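You operate a simulated robot arm through the tools that you are given. There is no shell and no other tool. Be economical: measure what you need, move in short steps, check, and stop when the job is done.

Carry out the task below with a simulated robot arm. There is one attempt and no reset: what you move stays moved.

## Task
Fetch the white peg from the top of the bench with the ring press and set it on top of the small teal box.

Only the result counts: the job must be done as asked and must still hold three seconds after the hand-in. Knocking over, shifting, dropping, spilling or breaking anything else fails it.

## Robot
A 7-joint arm with a two-finger parallel gripper, fixed in place. Base frame: the origin is at the foot of the arm, x ahead of it, y to its left, z up; the work surface is at about z = 0. Units: mm, rad, N and s.
With the tool pointing down near the work surface it reaches from about 240 to 620 mm from the base axis. Its first joint turns from -1.152 to 1.152 rad. Payload 2.6 kg.
The TCP is the grasp point between the finger pads, 30 mm short of the fingertips. In the tool frame z runs along the fingers and y along their closing line. The gripper opens to 94 mm. The fingers are 28 mm wide and 10 mm thick; the gripper's body (50 by 96 mm) begins 55 mm behind the TCP.
Orientation is told as [roll, pitch, yaw] about the base's x, y, z axes, in that order, counted from this pose: with the fingers straight down and closing along the base's y, the tool's x points along the base's -x, its y along +y and its z along -z.

## Interface
- The arm moves only by the tool drive_tool. Its argument "series" is a list of rows, each an object (a shift or turn left out is 0, a gripper value left out holds the last) with "slide": the shift along the base's x, y, z in units of 20 mm (1.0 is 20 mm), a list of three; "spin": the turn about the base's z in units of 5 degrees (1.0 is 5 degrees); "gripper": the finger opening in cm, from 0 to 9.4. In form: [{"slide": [dx, dy, dz], "spin": spin, "gripper": gripper}, ...]. A call has 1 to 12 rows; each row shifts and turns the commanded pose from where the row before left it. A call with a number of a shift or a turn outside -1 to 1 is refused whole. Each row takes 0.2 s and may step no farther than 50 mm and 0.15 rad from the row before; otherwise, or with a gripper value out of range, the whole call is refused. Where a pose cannot be reached the arm comes as near as it can. A force on the tool above 40 N (or 10 N above the force at the start of the call, whichever is more), or a blocked arm, ends the call early, and 0.2 s more pass. Each finger travels about 72 mm/s and halts on what it meets, pressing with about 36 N; the grip force reading is that of the motor and also rises with nothing between the fingers. The clock runs only during rows and for 0.2 s after the last one: add rows that do not move to give the fingers time. The reply holds the time, the measured pose of the TCP, the force on the tool along the base axes, the opening and the grip force, in the units named above and with some noise, and new pictures: "show" is both (left out), scene, wrist or none.
- Cameras (640 x 400 px; columns grow to the right, rows downward): "scene" is fixed at [45.5, 444.7, 554.8]; the picture's right is [-0.63, -0.78, 0.00], its down [-0.50, 0.41, -0.76] and it looks along [0.59, -0.48, -0.65] (base axes); focal length 306 px, centre (320, 200). "wrist" rides on the gripper at [-37, 0, -58] in the tool frame; the picture's right is [0.00, -1.00, 0.00], its down [0.97, 0.00, -0.24] and it looks along [0.24, 0.00, 0.97] (tool axes); focal length 218 px, centre (320, 200).
- point_at(camera, pixels): there is no depth. For up to 12 entries [column, row, z] of the newest picture of that camera ("zoom" is the newest enlarged one), the place [x, y] in the base frame at which the ray of that pixel passes the height z, good to about 2 mm. The clock stands still meanwhile.
- zoom(camera, box): a new picture of the part [left, top, right, bottom] of that camera's present view, enlarged. The clock stands still meanwhile.
- job_done(): hands the job in; it is judged then, once.

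Keep the steps short. Do not move on a guess: measure, check each grasp and each placing, and mend mistakes. In all there are 60 turns and 120 pictures (those below and enlarged ones count). Leave the gripper open and the arm clear of the work at the hand-in unless told otherwise, and finish with a single line.

The tools are called as name(argument=value, ...) on one line, values as JSON. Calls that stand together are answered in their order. drive_tool: Moves the arm, as the interface text tells. Its arguments: {"type":"object","properties":{"series":{"type":"array"},"show":{"type":"string","enum":["both","scene","wrist","none"]}},"required":["series"]} The other tools are called the same way: point_at (camera, pixels) gives the place at which the rays of pixels pass given heights; zoom (camera, box) takes an enlarged picture of a part of a camera's view; job_done () hands the job in.

At the start:

```text
time_s: 0.0
tcp_pos: [414.9, 100.9, 333.6]
ee_rot: [0.0, 0.0, -0.001]
force: [0.2, 0.6, 0.5]
grip_width: 93.9
gripper_force: 0.0
```

scene: 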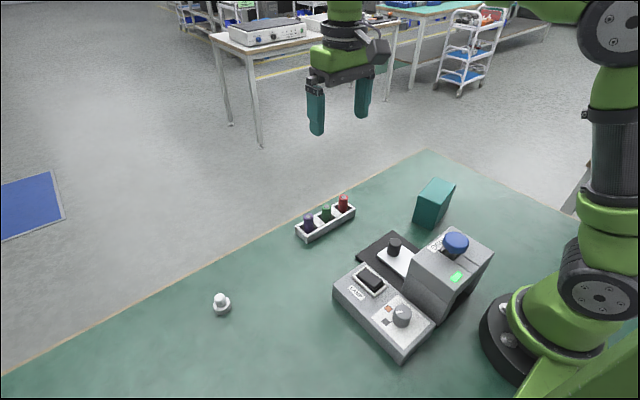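
wrist: 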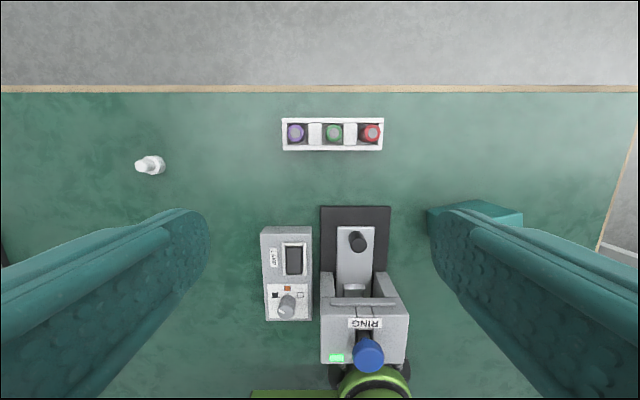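

I see a white peg near scene (221,303) and the teal box near (434,203). I'll enlarge both to measure them.

zoom(camera="scene", box=[181, 275, 261, 325])

zoom(camera="scene", box=[280, 160, 480, 285])

zoom(camera="wrist", box=[110, 140, 190, 190])

point_at(camera="scene", pixels=[[221, 312, 0], [221, 305, 10], [220, 297, 30], [415, 222, 0], [440, 229, 0], [420, 192, 60], [447, 200, 60], [434, 179, 60], [456, 184, 60]])

point_at(camera="wrist", pixels=[[157, 166, 0], [157, 166, 10], [141, 166, 30], [141, 166, 40], [428, 209, 60], [473, 201, 60], [522, 213, 60]])

```text
8.00 times, centred on (221, 300) of scene
```

zoom: 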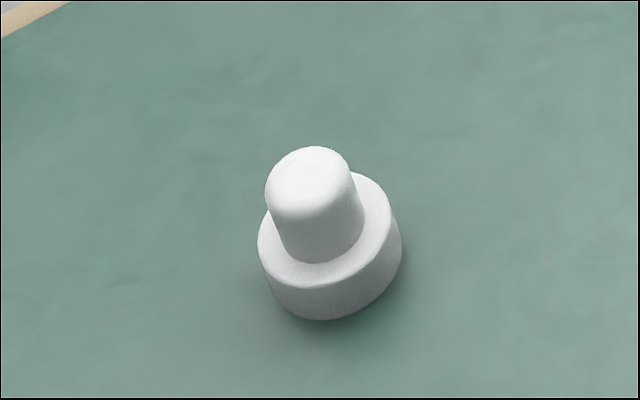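

```text
3.20 times, centred on (380, 222) of scene
```

zoom: 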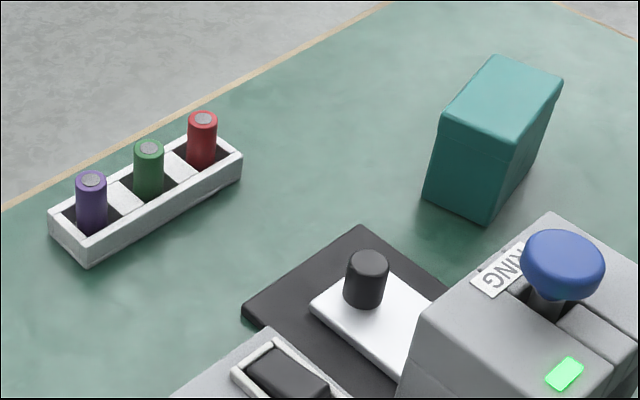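

```text
8.00 times, centred on (150, 165) of wrist
```

zoom: 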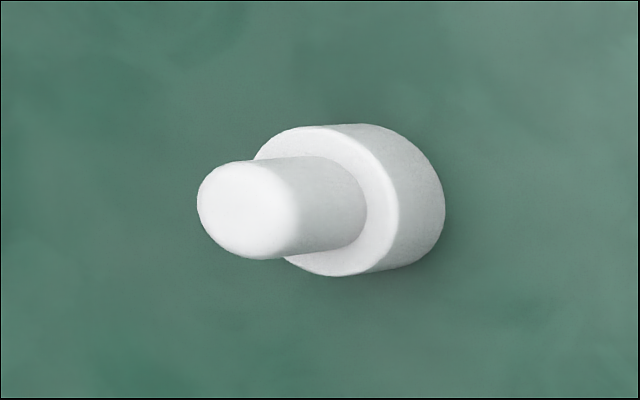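

```text
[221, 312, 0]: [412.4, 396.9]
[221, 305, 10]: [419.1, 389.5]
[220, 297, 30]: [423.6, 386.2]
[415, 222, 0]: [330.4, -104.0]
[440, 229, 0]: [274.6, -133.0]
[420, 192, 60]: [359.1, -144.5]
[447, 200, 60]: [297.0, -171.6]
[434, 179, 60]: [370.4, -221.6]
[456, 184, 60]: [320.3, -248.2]
```

```text
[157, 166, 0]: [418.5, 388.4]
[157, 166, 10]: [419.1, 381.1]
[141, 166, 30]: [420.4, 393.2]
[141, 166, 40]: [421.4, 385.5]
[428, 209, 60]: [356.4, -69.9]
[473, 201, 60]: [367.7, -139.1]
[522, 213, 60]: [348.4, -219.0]
```

Peg: a flange about 34 mm across with a stem about 21 mm, near (419,388). Next I find the box height by matching top corners against bottom corners.

point_at(camera="scene", pixels=[[412.8, 221.9, 0], [432, 229.4, 0], [416.9, 198, 40], [416.9, 198, 60], [439.5, 204.5, 40], [439.5, 204.5, 60], [435, 177, 40], [435, 177, 60], [456, 184, 40], [456, 184, 60]])

zoom(camera="wrist", box=[400, 180, 560, 280])

point_at(camera="scene", pixels=[[220, 298, 30], [220, 298, 40], [222, 308, 0], [222, 315, 0], [219.6, 295, 30], [219.6, 295, 40]])

```text
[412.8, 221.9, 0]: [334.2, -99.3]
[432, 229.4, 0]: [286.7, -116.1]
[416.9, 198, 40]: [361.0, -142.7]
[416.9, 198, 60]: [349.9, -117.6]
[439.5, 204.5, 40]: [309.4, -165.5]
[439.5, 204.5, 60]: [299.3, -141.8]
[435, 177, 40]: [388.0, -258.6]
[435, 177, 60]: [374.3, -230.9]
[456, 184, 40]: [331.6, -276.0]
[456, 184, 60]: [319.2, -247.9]
```

```text
4.00 times, centred on (480, 230) of wrist
```

zoom: 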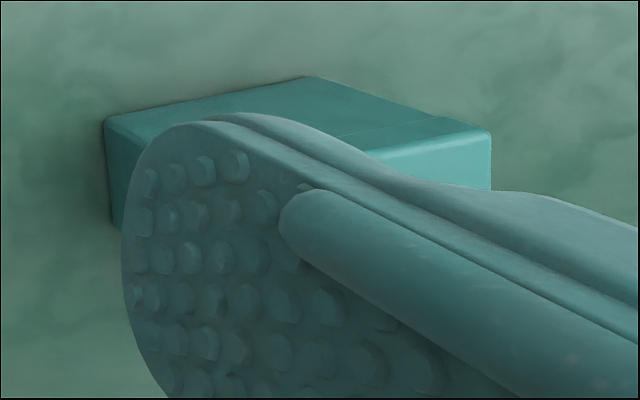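

```text
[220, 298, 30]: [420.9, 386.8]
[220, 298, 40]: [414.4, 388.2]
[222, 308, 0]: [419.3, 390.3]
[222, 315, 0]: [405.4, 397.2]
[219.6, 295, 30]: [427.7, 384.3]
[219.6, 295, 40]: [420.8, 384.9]
```

Peg centre is about (419,388), and the box top is about z 75. I'll move over the peg at a safe height and look down.

drive_tool(series=[{"slide": [0, 1, 0]}, {"slide": [0, 1, 0]}, {"slide": [0, 1, 0]}, {"slide": [0, 1, 0]}, {"slide": [0, 1, -0.5]}, {"slide": [0, 1, -0.5]}, {"slide": [0, 1, -0.5]}, {"slide": [0, 1, -1]}, {"slide": [0, 1, -1]}, {"slide": [0, 1, -1]}, {"slide": [0, 1, -1]}, {"slide": [0, 1, -1]}], show="none")

drive_tool(series=[{"slide": [0.1, 1, -0.5]}, {"slide": [0.1, 1, -0.5]}, {"slide": [0, 0.3, 0]}, {"slide": [0, 0, 0]}])

```text
time_s: 2.6
tcp_pos: [414.9, 339.9, 201.7]
ee_rot: [0.0, -0.002, 0.002]
force: [0.3, -0.3, -0.6]
grip_width: 93.8
gripper_force: 0.1
```

```text
time_s: 3.6
tcp_pos: [419.0, 387.1, 182.6]
ee_rot: [0.0, 0.0, 0.001]
force: [-1.0, 0.2, 0.6]
grip_width: 94.1
gripper_force: 0.2
```

scene: 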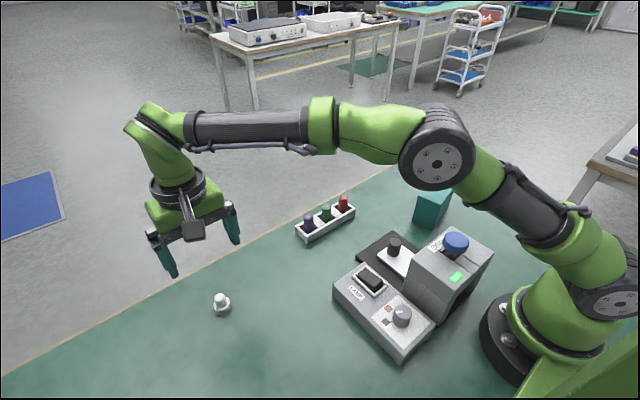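
wrist: 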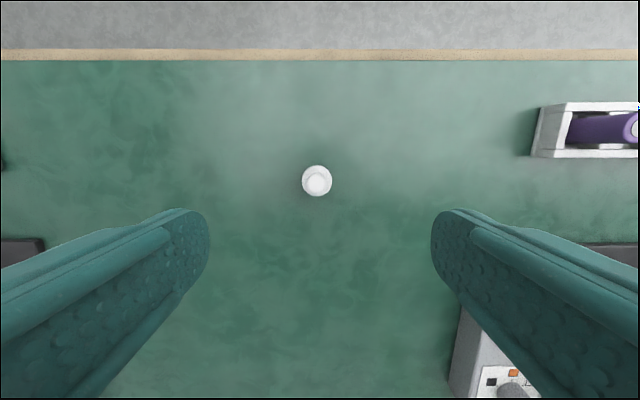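

The peg stands upright at wrist (317,181). I'll measure its centre and size from here.

zoom(camera="wrist", box=[285, 160, 349, 200])

point_at(camera="wrist", pixels=[[317, 181, 0], [317, 181, 10], [302, 180, 10], [332, 180, 10], [317, 183, 30], [317, 183, 40]])

```text
10.00 times, centred on (317, 180) of wrist
```

zoom: 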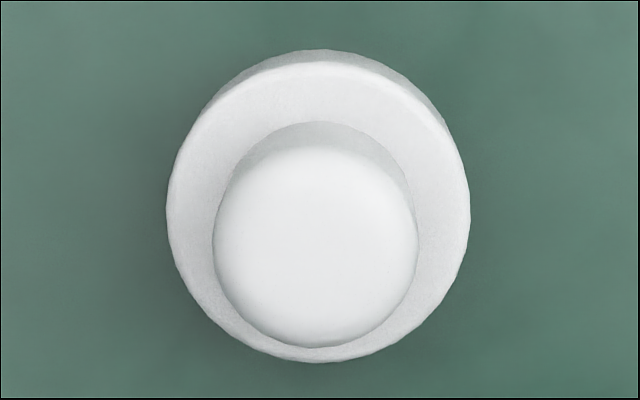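

```text
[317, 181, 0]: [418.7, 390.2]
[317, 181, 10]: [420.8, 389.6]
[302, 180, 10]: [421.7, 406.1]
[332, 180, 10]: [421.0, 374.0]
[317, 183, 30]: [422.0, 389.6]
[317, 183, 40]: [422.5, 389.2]
```

Centre is (421,389.5), flange about 32 mm wide and 11 mm high, stem about 20 mm wide up to z ~30. I'll shift +2/+2.5 mm and descend to TCP z≈60 to check.

drive_tool(series=[{"slide": [0.1, 0.12, -1], "gripper": 6}, {"slide": [0, 0, -1]}, {"slide": [0, 0, -1]}, {"slide": [0, 0, -1]}, {"slide": [0, 0, -1]}, {"slide": [0, 0, -1]}, {"slide": [0, 0, 0]}])

zoom(camera="scene", box=[161, 255, 281, 330])

```text
time_s: 5.2
tcp_pos: [421.1, 390.2, 63.3]
ee_rot: [0.0, 0.001, 0.0]
force: [0.2, -0.2, -0.7]
grip_width: 59.9
gripper_force: 0.1
```

scene: 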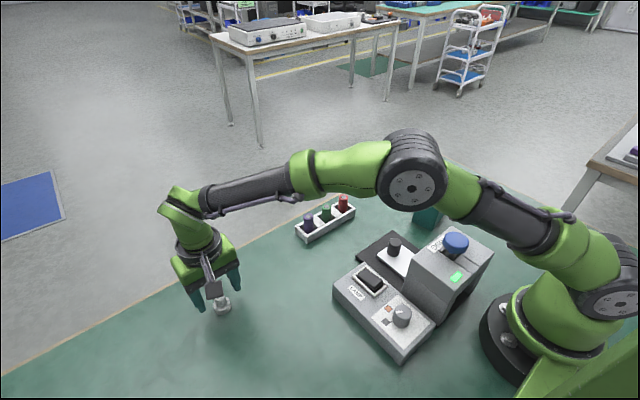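
wrist: 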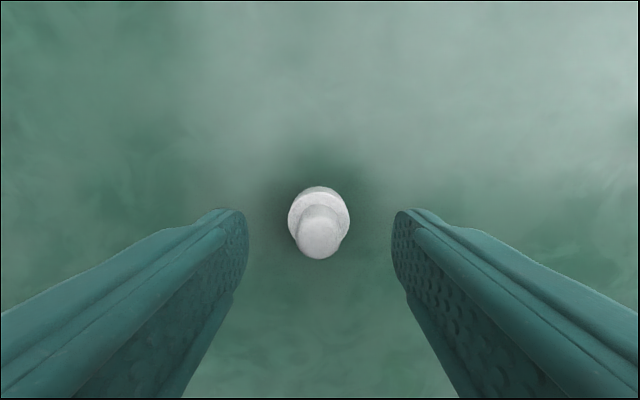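

```text
5.33 times, centred on (221, 292) of scene
```

zoom: 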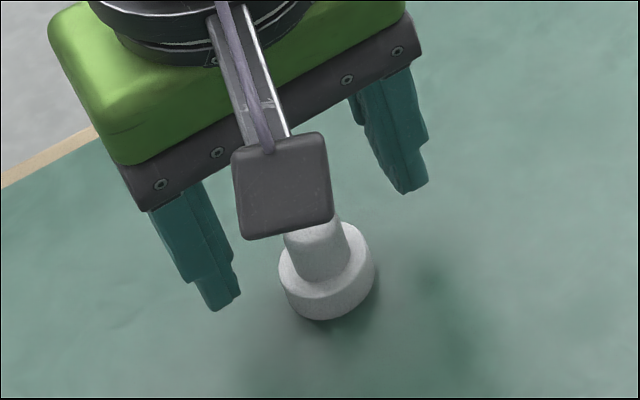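

The fingers straddle the peg centrally. I'll check the heights in the wrist view, matching both centres to x≈421.

zoom(camera="wrist", box=[272, 180, 368, 270])

point_at(camera="wrist", pixels=[[319, 218, 5], [319, 218, 10], [319, 218, 15], [319, 239, 25], [319, 239, 30], [319, 239, 35], [319, 239, 40]])

```text
4.44 times, centred on (320, 225) of wrist
```

zoom: 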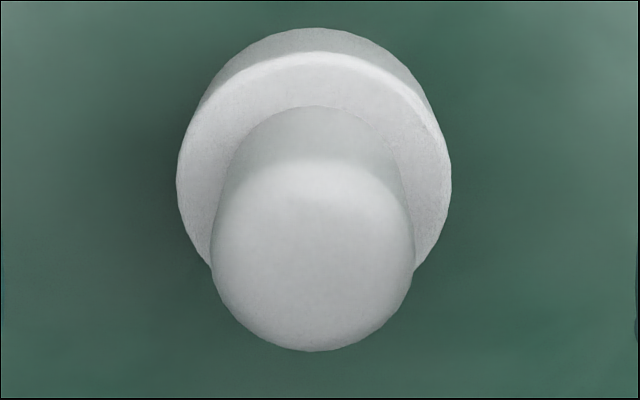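

```text
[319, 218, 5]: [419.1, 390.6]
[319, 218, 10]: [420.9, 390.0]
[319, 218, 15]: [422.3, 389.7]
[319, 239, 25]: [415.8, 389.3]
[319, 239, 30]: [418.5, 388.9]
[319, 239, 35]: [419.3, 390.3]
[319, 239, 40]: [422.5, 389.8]
```

Flange top is about z 12 and the peg top about 36. I'll lower 18.8 mm to TCP z≈44.5, so the tips are just above the flange, then close on the stem.

drive_tool(series=[{"slide": [0, 0, -0.5]}, {"slide": [0, 0, -0.44]}, {"slide": [0, 0, 0]}, {"gripper": 1.2}, {}, {}, {}])

zoom(camera="scene", box=[161, 255, 281, 330])

```text
time_s: 6.8
tcp_pos: [419.7, 390.3, 44.5]
ee_rot: [-0.002, 0.0, 0.001]
force: [-0.2, 0.8, 0.7]
grip_width: 30.8
gripper_force: 36.5
```

scene: 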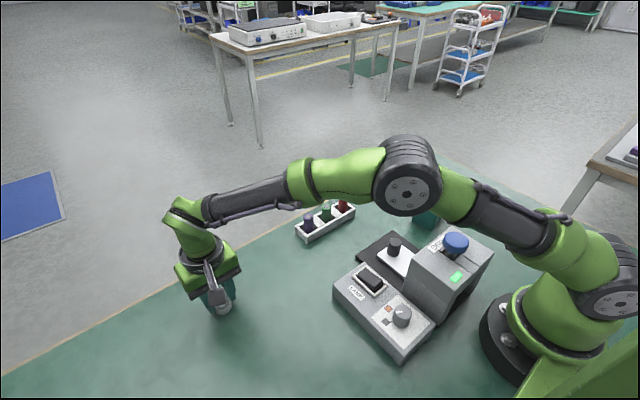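
wrist: 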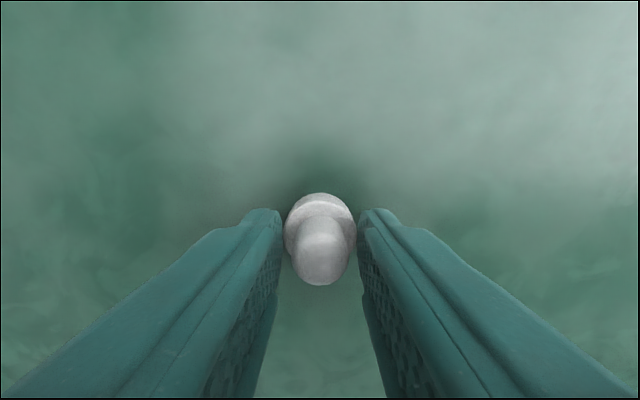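

```text
5.33 times, centred on (221, 292) of scene
```

zoom: 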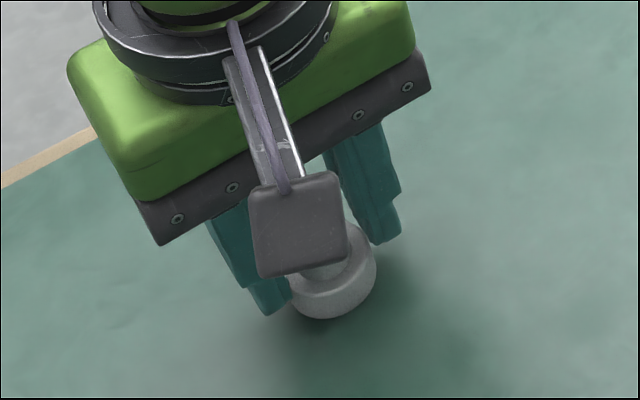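

The fingers stopped at 30.8 mm, which matches the flange and not the 20 mm stem, so the tips are catching the flange rim. I'll open, rise 4 mm and close again.

drive_tool(series=[{"gripper": 5}, {}, {"slide": [0, 0, 0.2]}, {}, {"gripper": 1.2}, {}, {}, {}], show="wrist")

zoom(camera="scene", box=[161, 255, 281, 330])

```text
time_s: 8.6
tcp_pos: [420.0, 389.5, 47.0]
ee_rot: [0.0, -0.003, 0.001]
force: [1.1, -0.3, -0.6]
grip_width: 18.8
gripper_force: 35.8
```

wrist: 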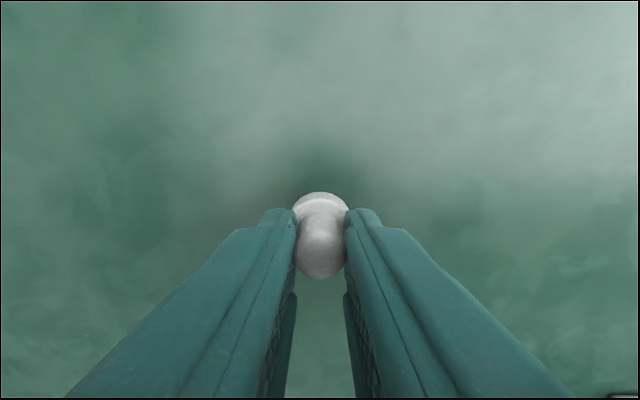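

```text
5.33 times, centred on (221, 292) of scene
```

zoom: 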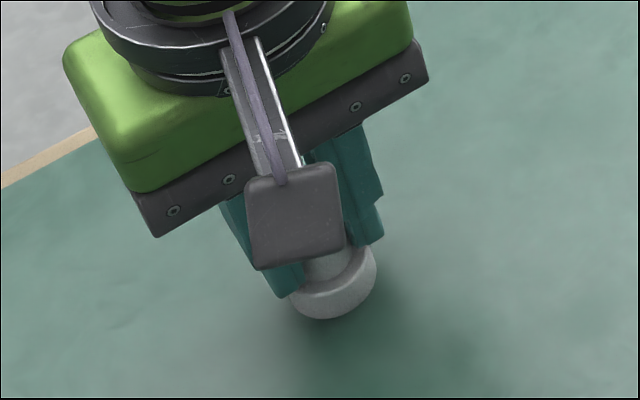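

Opening is 18.8 mm at 36 N, so the stem is gripped. I'll lift straight up.

drive_tool(series=[{"slide": [0, 0, 0.3]}, {"slide": [0, 0, 0.7]}, {"slide": [0, 0, 1]}, {"slide": [0, 0, 1]}, {"slide": [0, 0, 1]}, {"slide": [0, 0, 1]}, {"slide": [0, 0, 1]}, {"slide": [0, 0, 1]}, {"slide": [0, 0, 1]}, {"slide": [0, 0, 1]}, {"slide": [0, 0, 1]}, {}])

```text
time_s: 11.2
tcp_pos: [420.0, 388.0, 247.1]
ee_rot: [0.001, 0.001, 0.0]
force: [0.1, 0.4, -0.7]
grip_width: 18.6
gripper_force: 35.9
```

scene: 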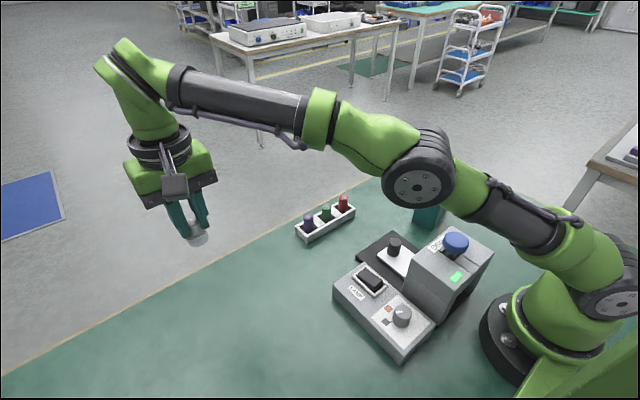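
wrist: 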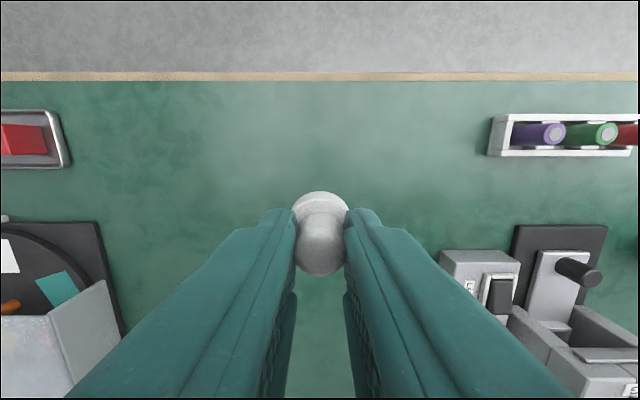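

The peg is held upright. I'll travel across toward the box at this height.

drive_tool(series=[{"slide": [0, -0.5, 0]}, {"slide": [0, -1, 0]}, {"slide": [0, -1, 0]}, {"slide": [0, -1, 0]}, {"slide": [0, -1, 0]}, {"slide": [0, -1, 0]}, {"slide": [0, -1, 0]}, {"slide": [0, -1, 0]}, {"slide": [0, -1, 0]}, {"slide": [0, -1, 0]}, {"slide": [0, -1, 0]}, {"slide": [0, -1, 0]}], show="none")

drive_tool(series=[{"slide": [0, -1, 0]}, {"slide": [0, -1, 0]}, {"slide": [0, -1, 0]}, {"slide": [0, -1, 0]}, {"slide": [0, -1, 0]}, {"slide": [0, -1, 0]}, {"slide": [0, -1, 0]}, {"slide": [0, -1, 0]}, {"slide": [0, -1, 0]}, {"slide": [0, -1, 0]}, {"slide": [-0.5, -1, 0]}, {}])

```text
time_s: 13.8
tcp_pos: [421.0, 157.2, 248.5]
ee_rot: [0.0, -0.001, 0.001]
force: [-0.1, 0.1, -0.9]
grip_width: 18.4
gripper_force: 36.0
```

```text
time_s: 16.4
tcp_pos: [410.3, -61.8, 247.4]
ee_rot: [-0.001, 0.0, -0.001]
force: [0.2, -0.6, -1.1]
grip_width: 19.0
gripper_force: 36.4
```

scene: 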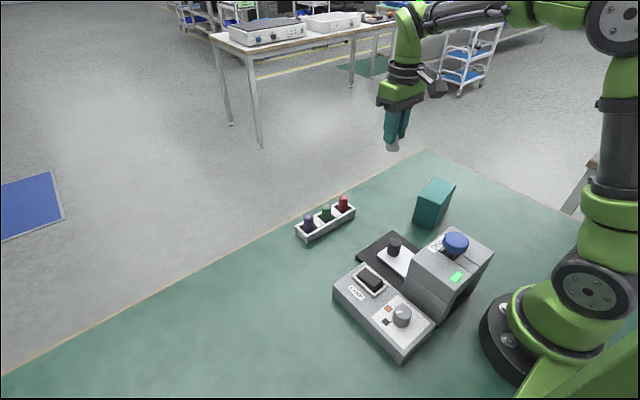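
wrist: 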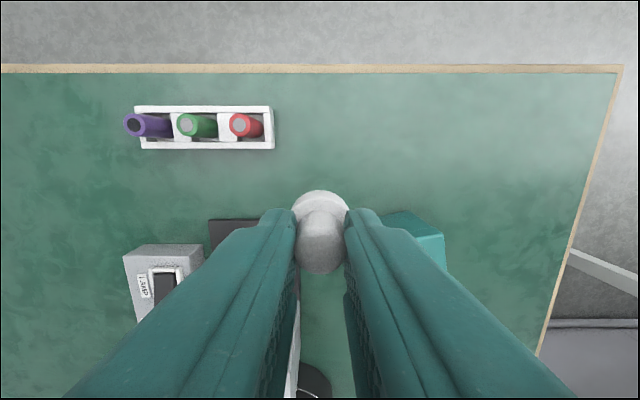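

The fingers hide the box. I'll go to about (265,-165), behind it, so it shows ahead of the fingers.

drive_tool(series=[{"slide": [0, -1, 0]}, {"slide": [-0.5, -1, 0]}, {"slide": [-0.75, -1, 0]}, {"slide": [-1, -1, 0]}, {"slide": [-1, -1, 0]}, {"slide": [-1, -0.16, 0]}, {"slide": [-1, 0, 0]}, {"slide": [-1, 0, 0]}, {"slide": [-1, 0, 0]}, {}])

```text
time_s: 18.6
tcp_pos: [266.5, -164.2, 247.6]
ee_rot: [0.002, -0.001, 0.0]
force: [0.1, 1.1, -1.5]
grip_width: 18.6
gripper_force: 36.1
```

scene: 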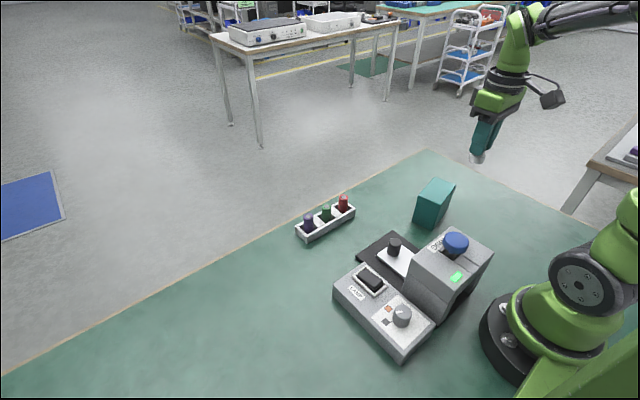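
wrist: 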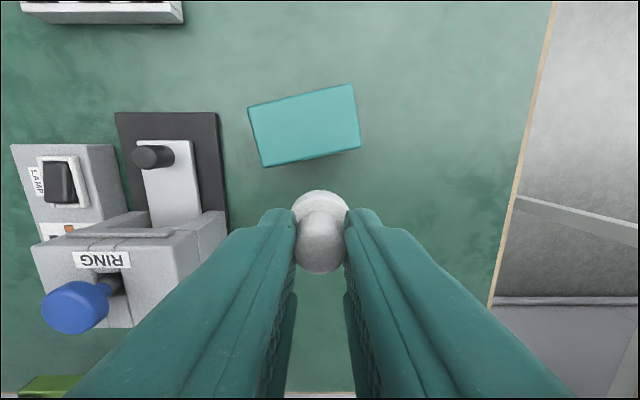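

The box top is fully visible, with corners near (249,108), (352,84), (360,143) and (264,166).

zoom(camera="wrist", box=[240, 75, 368, 175])

point_at(camera="wrist", pixels=[[249, 108, 75], [352, 84, 75], [360, 143, 75], [264, 166, 75], [306, 125, 60], [306, 125, 75], [306, 125, 90]])

point_at(camera="scene", pixels=[[416.9, 198, 75], [439.5, 204.5, 75], [435, 177, 75], [456, 184, 75], [436.8, 190.7, 65], [436.8, 190.7, 75], [436.8, 190.7, 85]])

```text
4.00 times, centred on (304, 125) of wrist
```

zoom: 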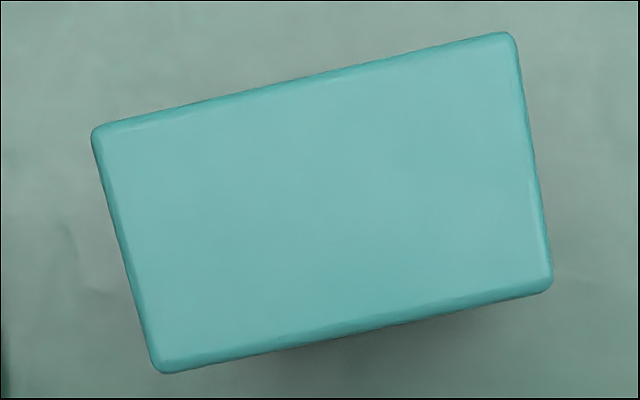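

```text
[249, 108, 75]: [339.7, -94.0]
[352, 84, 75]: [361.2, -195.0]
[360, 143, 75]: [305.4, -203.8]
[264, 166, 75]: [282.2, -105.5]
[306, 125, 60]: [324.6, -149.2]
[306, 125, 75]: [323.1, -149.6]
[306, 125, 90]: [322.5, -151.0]
```

```text
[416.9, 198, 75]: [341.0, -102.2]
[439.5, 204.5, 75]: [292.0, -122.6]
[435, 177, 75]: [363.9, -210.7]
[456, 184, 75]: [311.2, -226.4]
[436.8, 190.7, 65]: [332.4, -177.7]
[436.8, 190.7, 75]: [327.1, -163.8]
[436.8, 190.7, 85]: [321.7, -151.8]
```

Wrist and scene agree on a box top centre of about (323,-150) with height about 80–85, so the peg should touch at TCP z≈130. I'll move over the centre and down to z≈155.

drive_tool(series=[{"slide": [1, 0.35, 0]}, {"slide": [1, 0.35, 0]}, {"slide": [0.83, 0, 0]}, {"slide": [0, 0, -1]}, {"slide": [0, 0, -1]}, {"slide": [0, 0, -1]}, {"slide": [0, 0, -1]}, {"slide": [0, 0, -0.6]}, {}])

zoom(camera="scene", box=[380, 140, 500, 240])

```text
time_s: 20.6
tcp_pos: [323.0, -149.4, 155.9]
ee_rot: [0.0, 0.0, 0.001]
force: [-0.3, -0.4, -1.8]
grip_width: 19.0
gripper_force: 36.0
```

scene: 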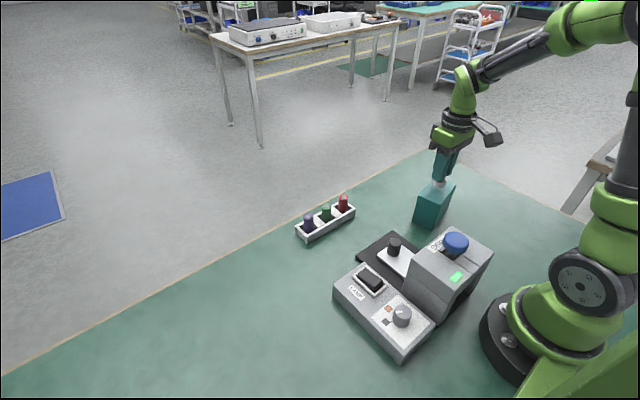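
wrist: 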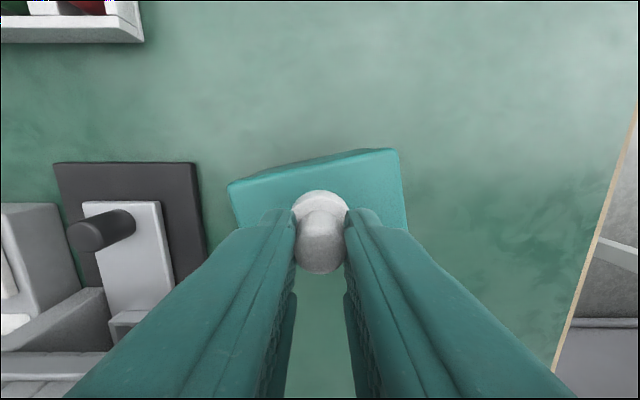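

```text
4.00 times, centred on (440, 190) of scene
```

zoom: 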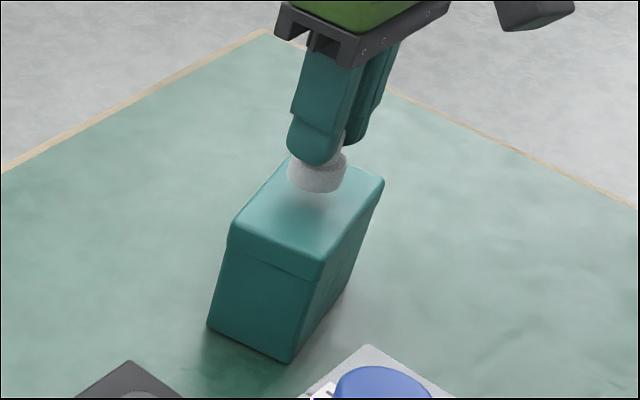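

The peg hovers above the middle of the lid. I'll lower in smaller steps.

drive_tool(series=[{"slide": [0, 0, -0.5]}, {"slide": [0, 0, -0.3]}, {}], show="wrist")

zoom(camera="scene", box=[400, 150, 480, 220])

```text
time_s: 21.4
tcp_pos: [322.5, -150.7, 140.8]
ee_rot: [0.001, 0.001, 0.001]
force: [-2.2, 0.3, 4.7]
grip_width: 18.6
gripper_force: 36.2
```

wrist: 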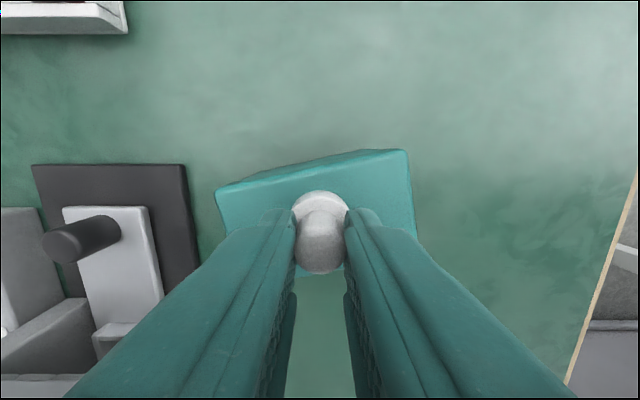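

```text
5.71 times, centred on (440, 185) of scene
```

zoom: 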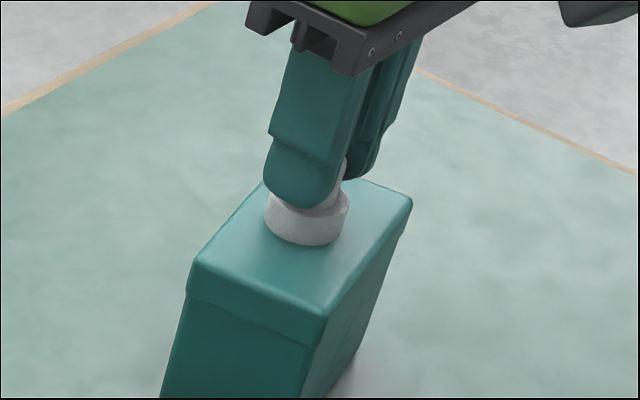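

Vertical force rose from -1.8 to +4.7 N, so the peg is touching. I'll press 0.6 mm more to confirm.

drive_tool(series=[{"slide": [0, 0, -0.03]}, {}], show="none")

```text
time_s: 22.0
tcp_pos: [323.2, -151.0, 139.5]
ee_rot: [0.0, -0.001, -0.001]
force: [-2.7, 2.1, 18.3]
grip_width: 18.8
gripper_force: 35.4
```

Firm contact at 18 N. I'll ease back up 0.6 mm and open the fingers gently to 5 cm.

drive_tool(series=[{"slide": [0, 0, 0.03]}, {"gripper": 2.6}, {"gripper": 3.6}, {"gripper": 5}, {}, {}])

zoom(camera="scene", box=[400, 150, 480, 220])

```text
time_s: 23.4
tcp_pos: [323.7, -150.8, 140.3]
ee_rot: [-0.002, 0.001, 0.001]
force: [-0.4, 0.4, 0.0]
grip_width: 50.0
gripper_force: 0.0
```

scene: 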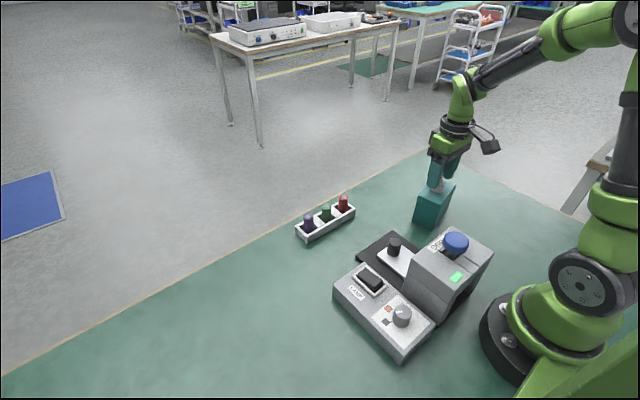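
wrist: 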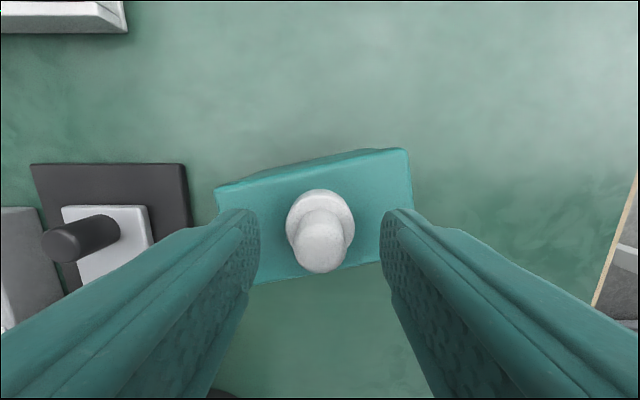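

```text
5.71 times, centred on (440, 185) of scene
```

zoom: 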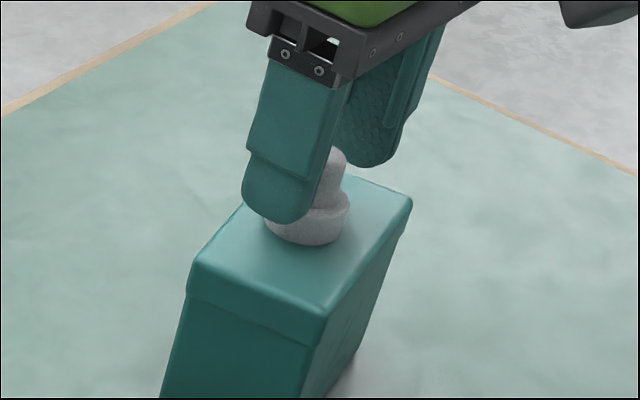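

The peg stands free on the lid. I'll retreat straight up.

drive_tool(series=[{"slide": [0, 0, 0.5]}, {"slide": [0, 0, 1]}, {"slide": [0, 0, 1]}, {"slide": [0, 0, 1], "gripper": 9}, {"slide": [0, 0, 1]}, {"slide": [0, 0, 1]}, {"slide": [0, 0, 1]}, {}, {}])

zoom(camera="scene", box=[280, 150, 500, 290])

```text
time_s: 25.4
tcp_pos: [323.6, -150.1, 270.3]
ee_rot: [0.0, 0.0, -0.001]
force: [0.8, 0.1, 0.9]
grip_width: 89.8
gripper_force: 0.0
```

scene: 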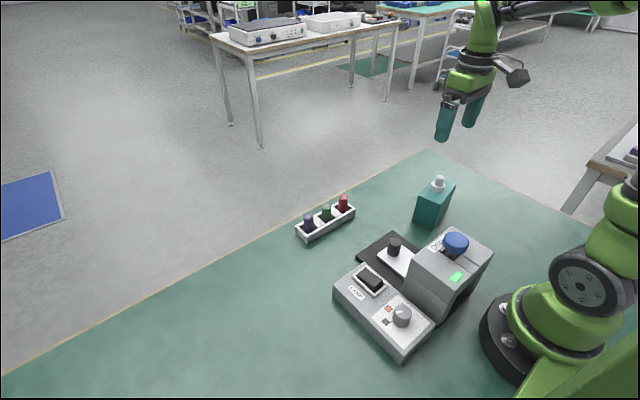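
wrist: 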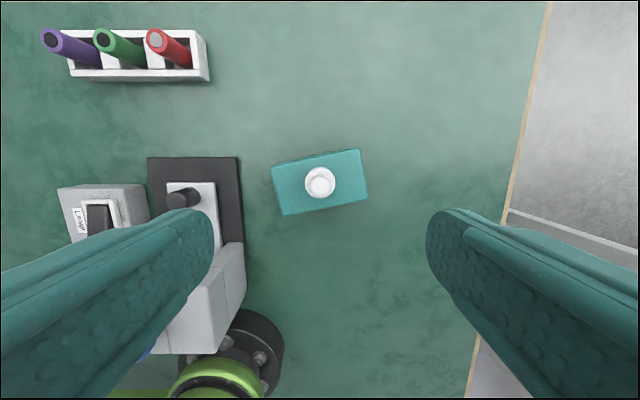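

```text
2.86 times, centred on (390, 220) of scene
```

zoom: 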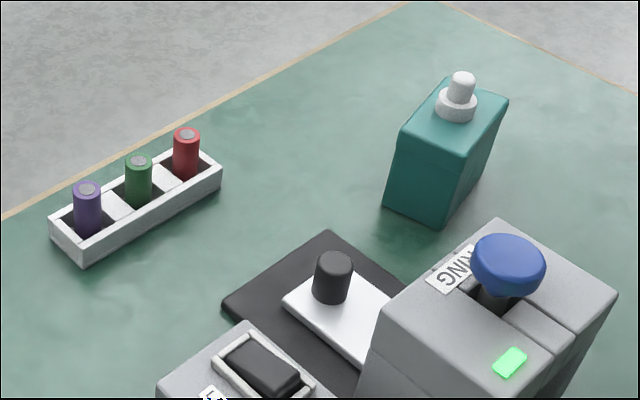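

The white peg is standing upright in the middle of the teal box's lid, the box and everything else look unmoved, and the gripper is open and clear, so I'm handing in.

job_done()

```text
The job is handed in.
```

The white peg is standing upright on top of the small teal box, the gripper is open and clear, and the job is handed in.
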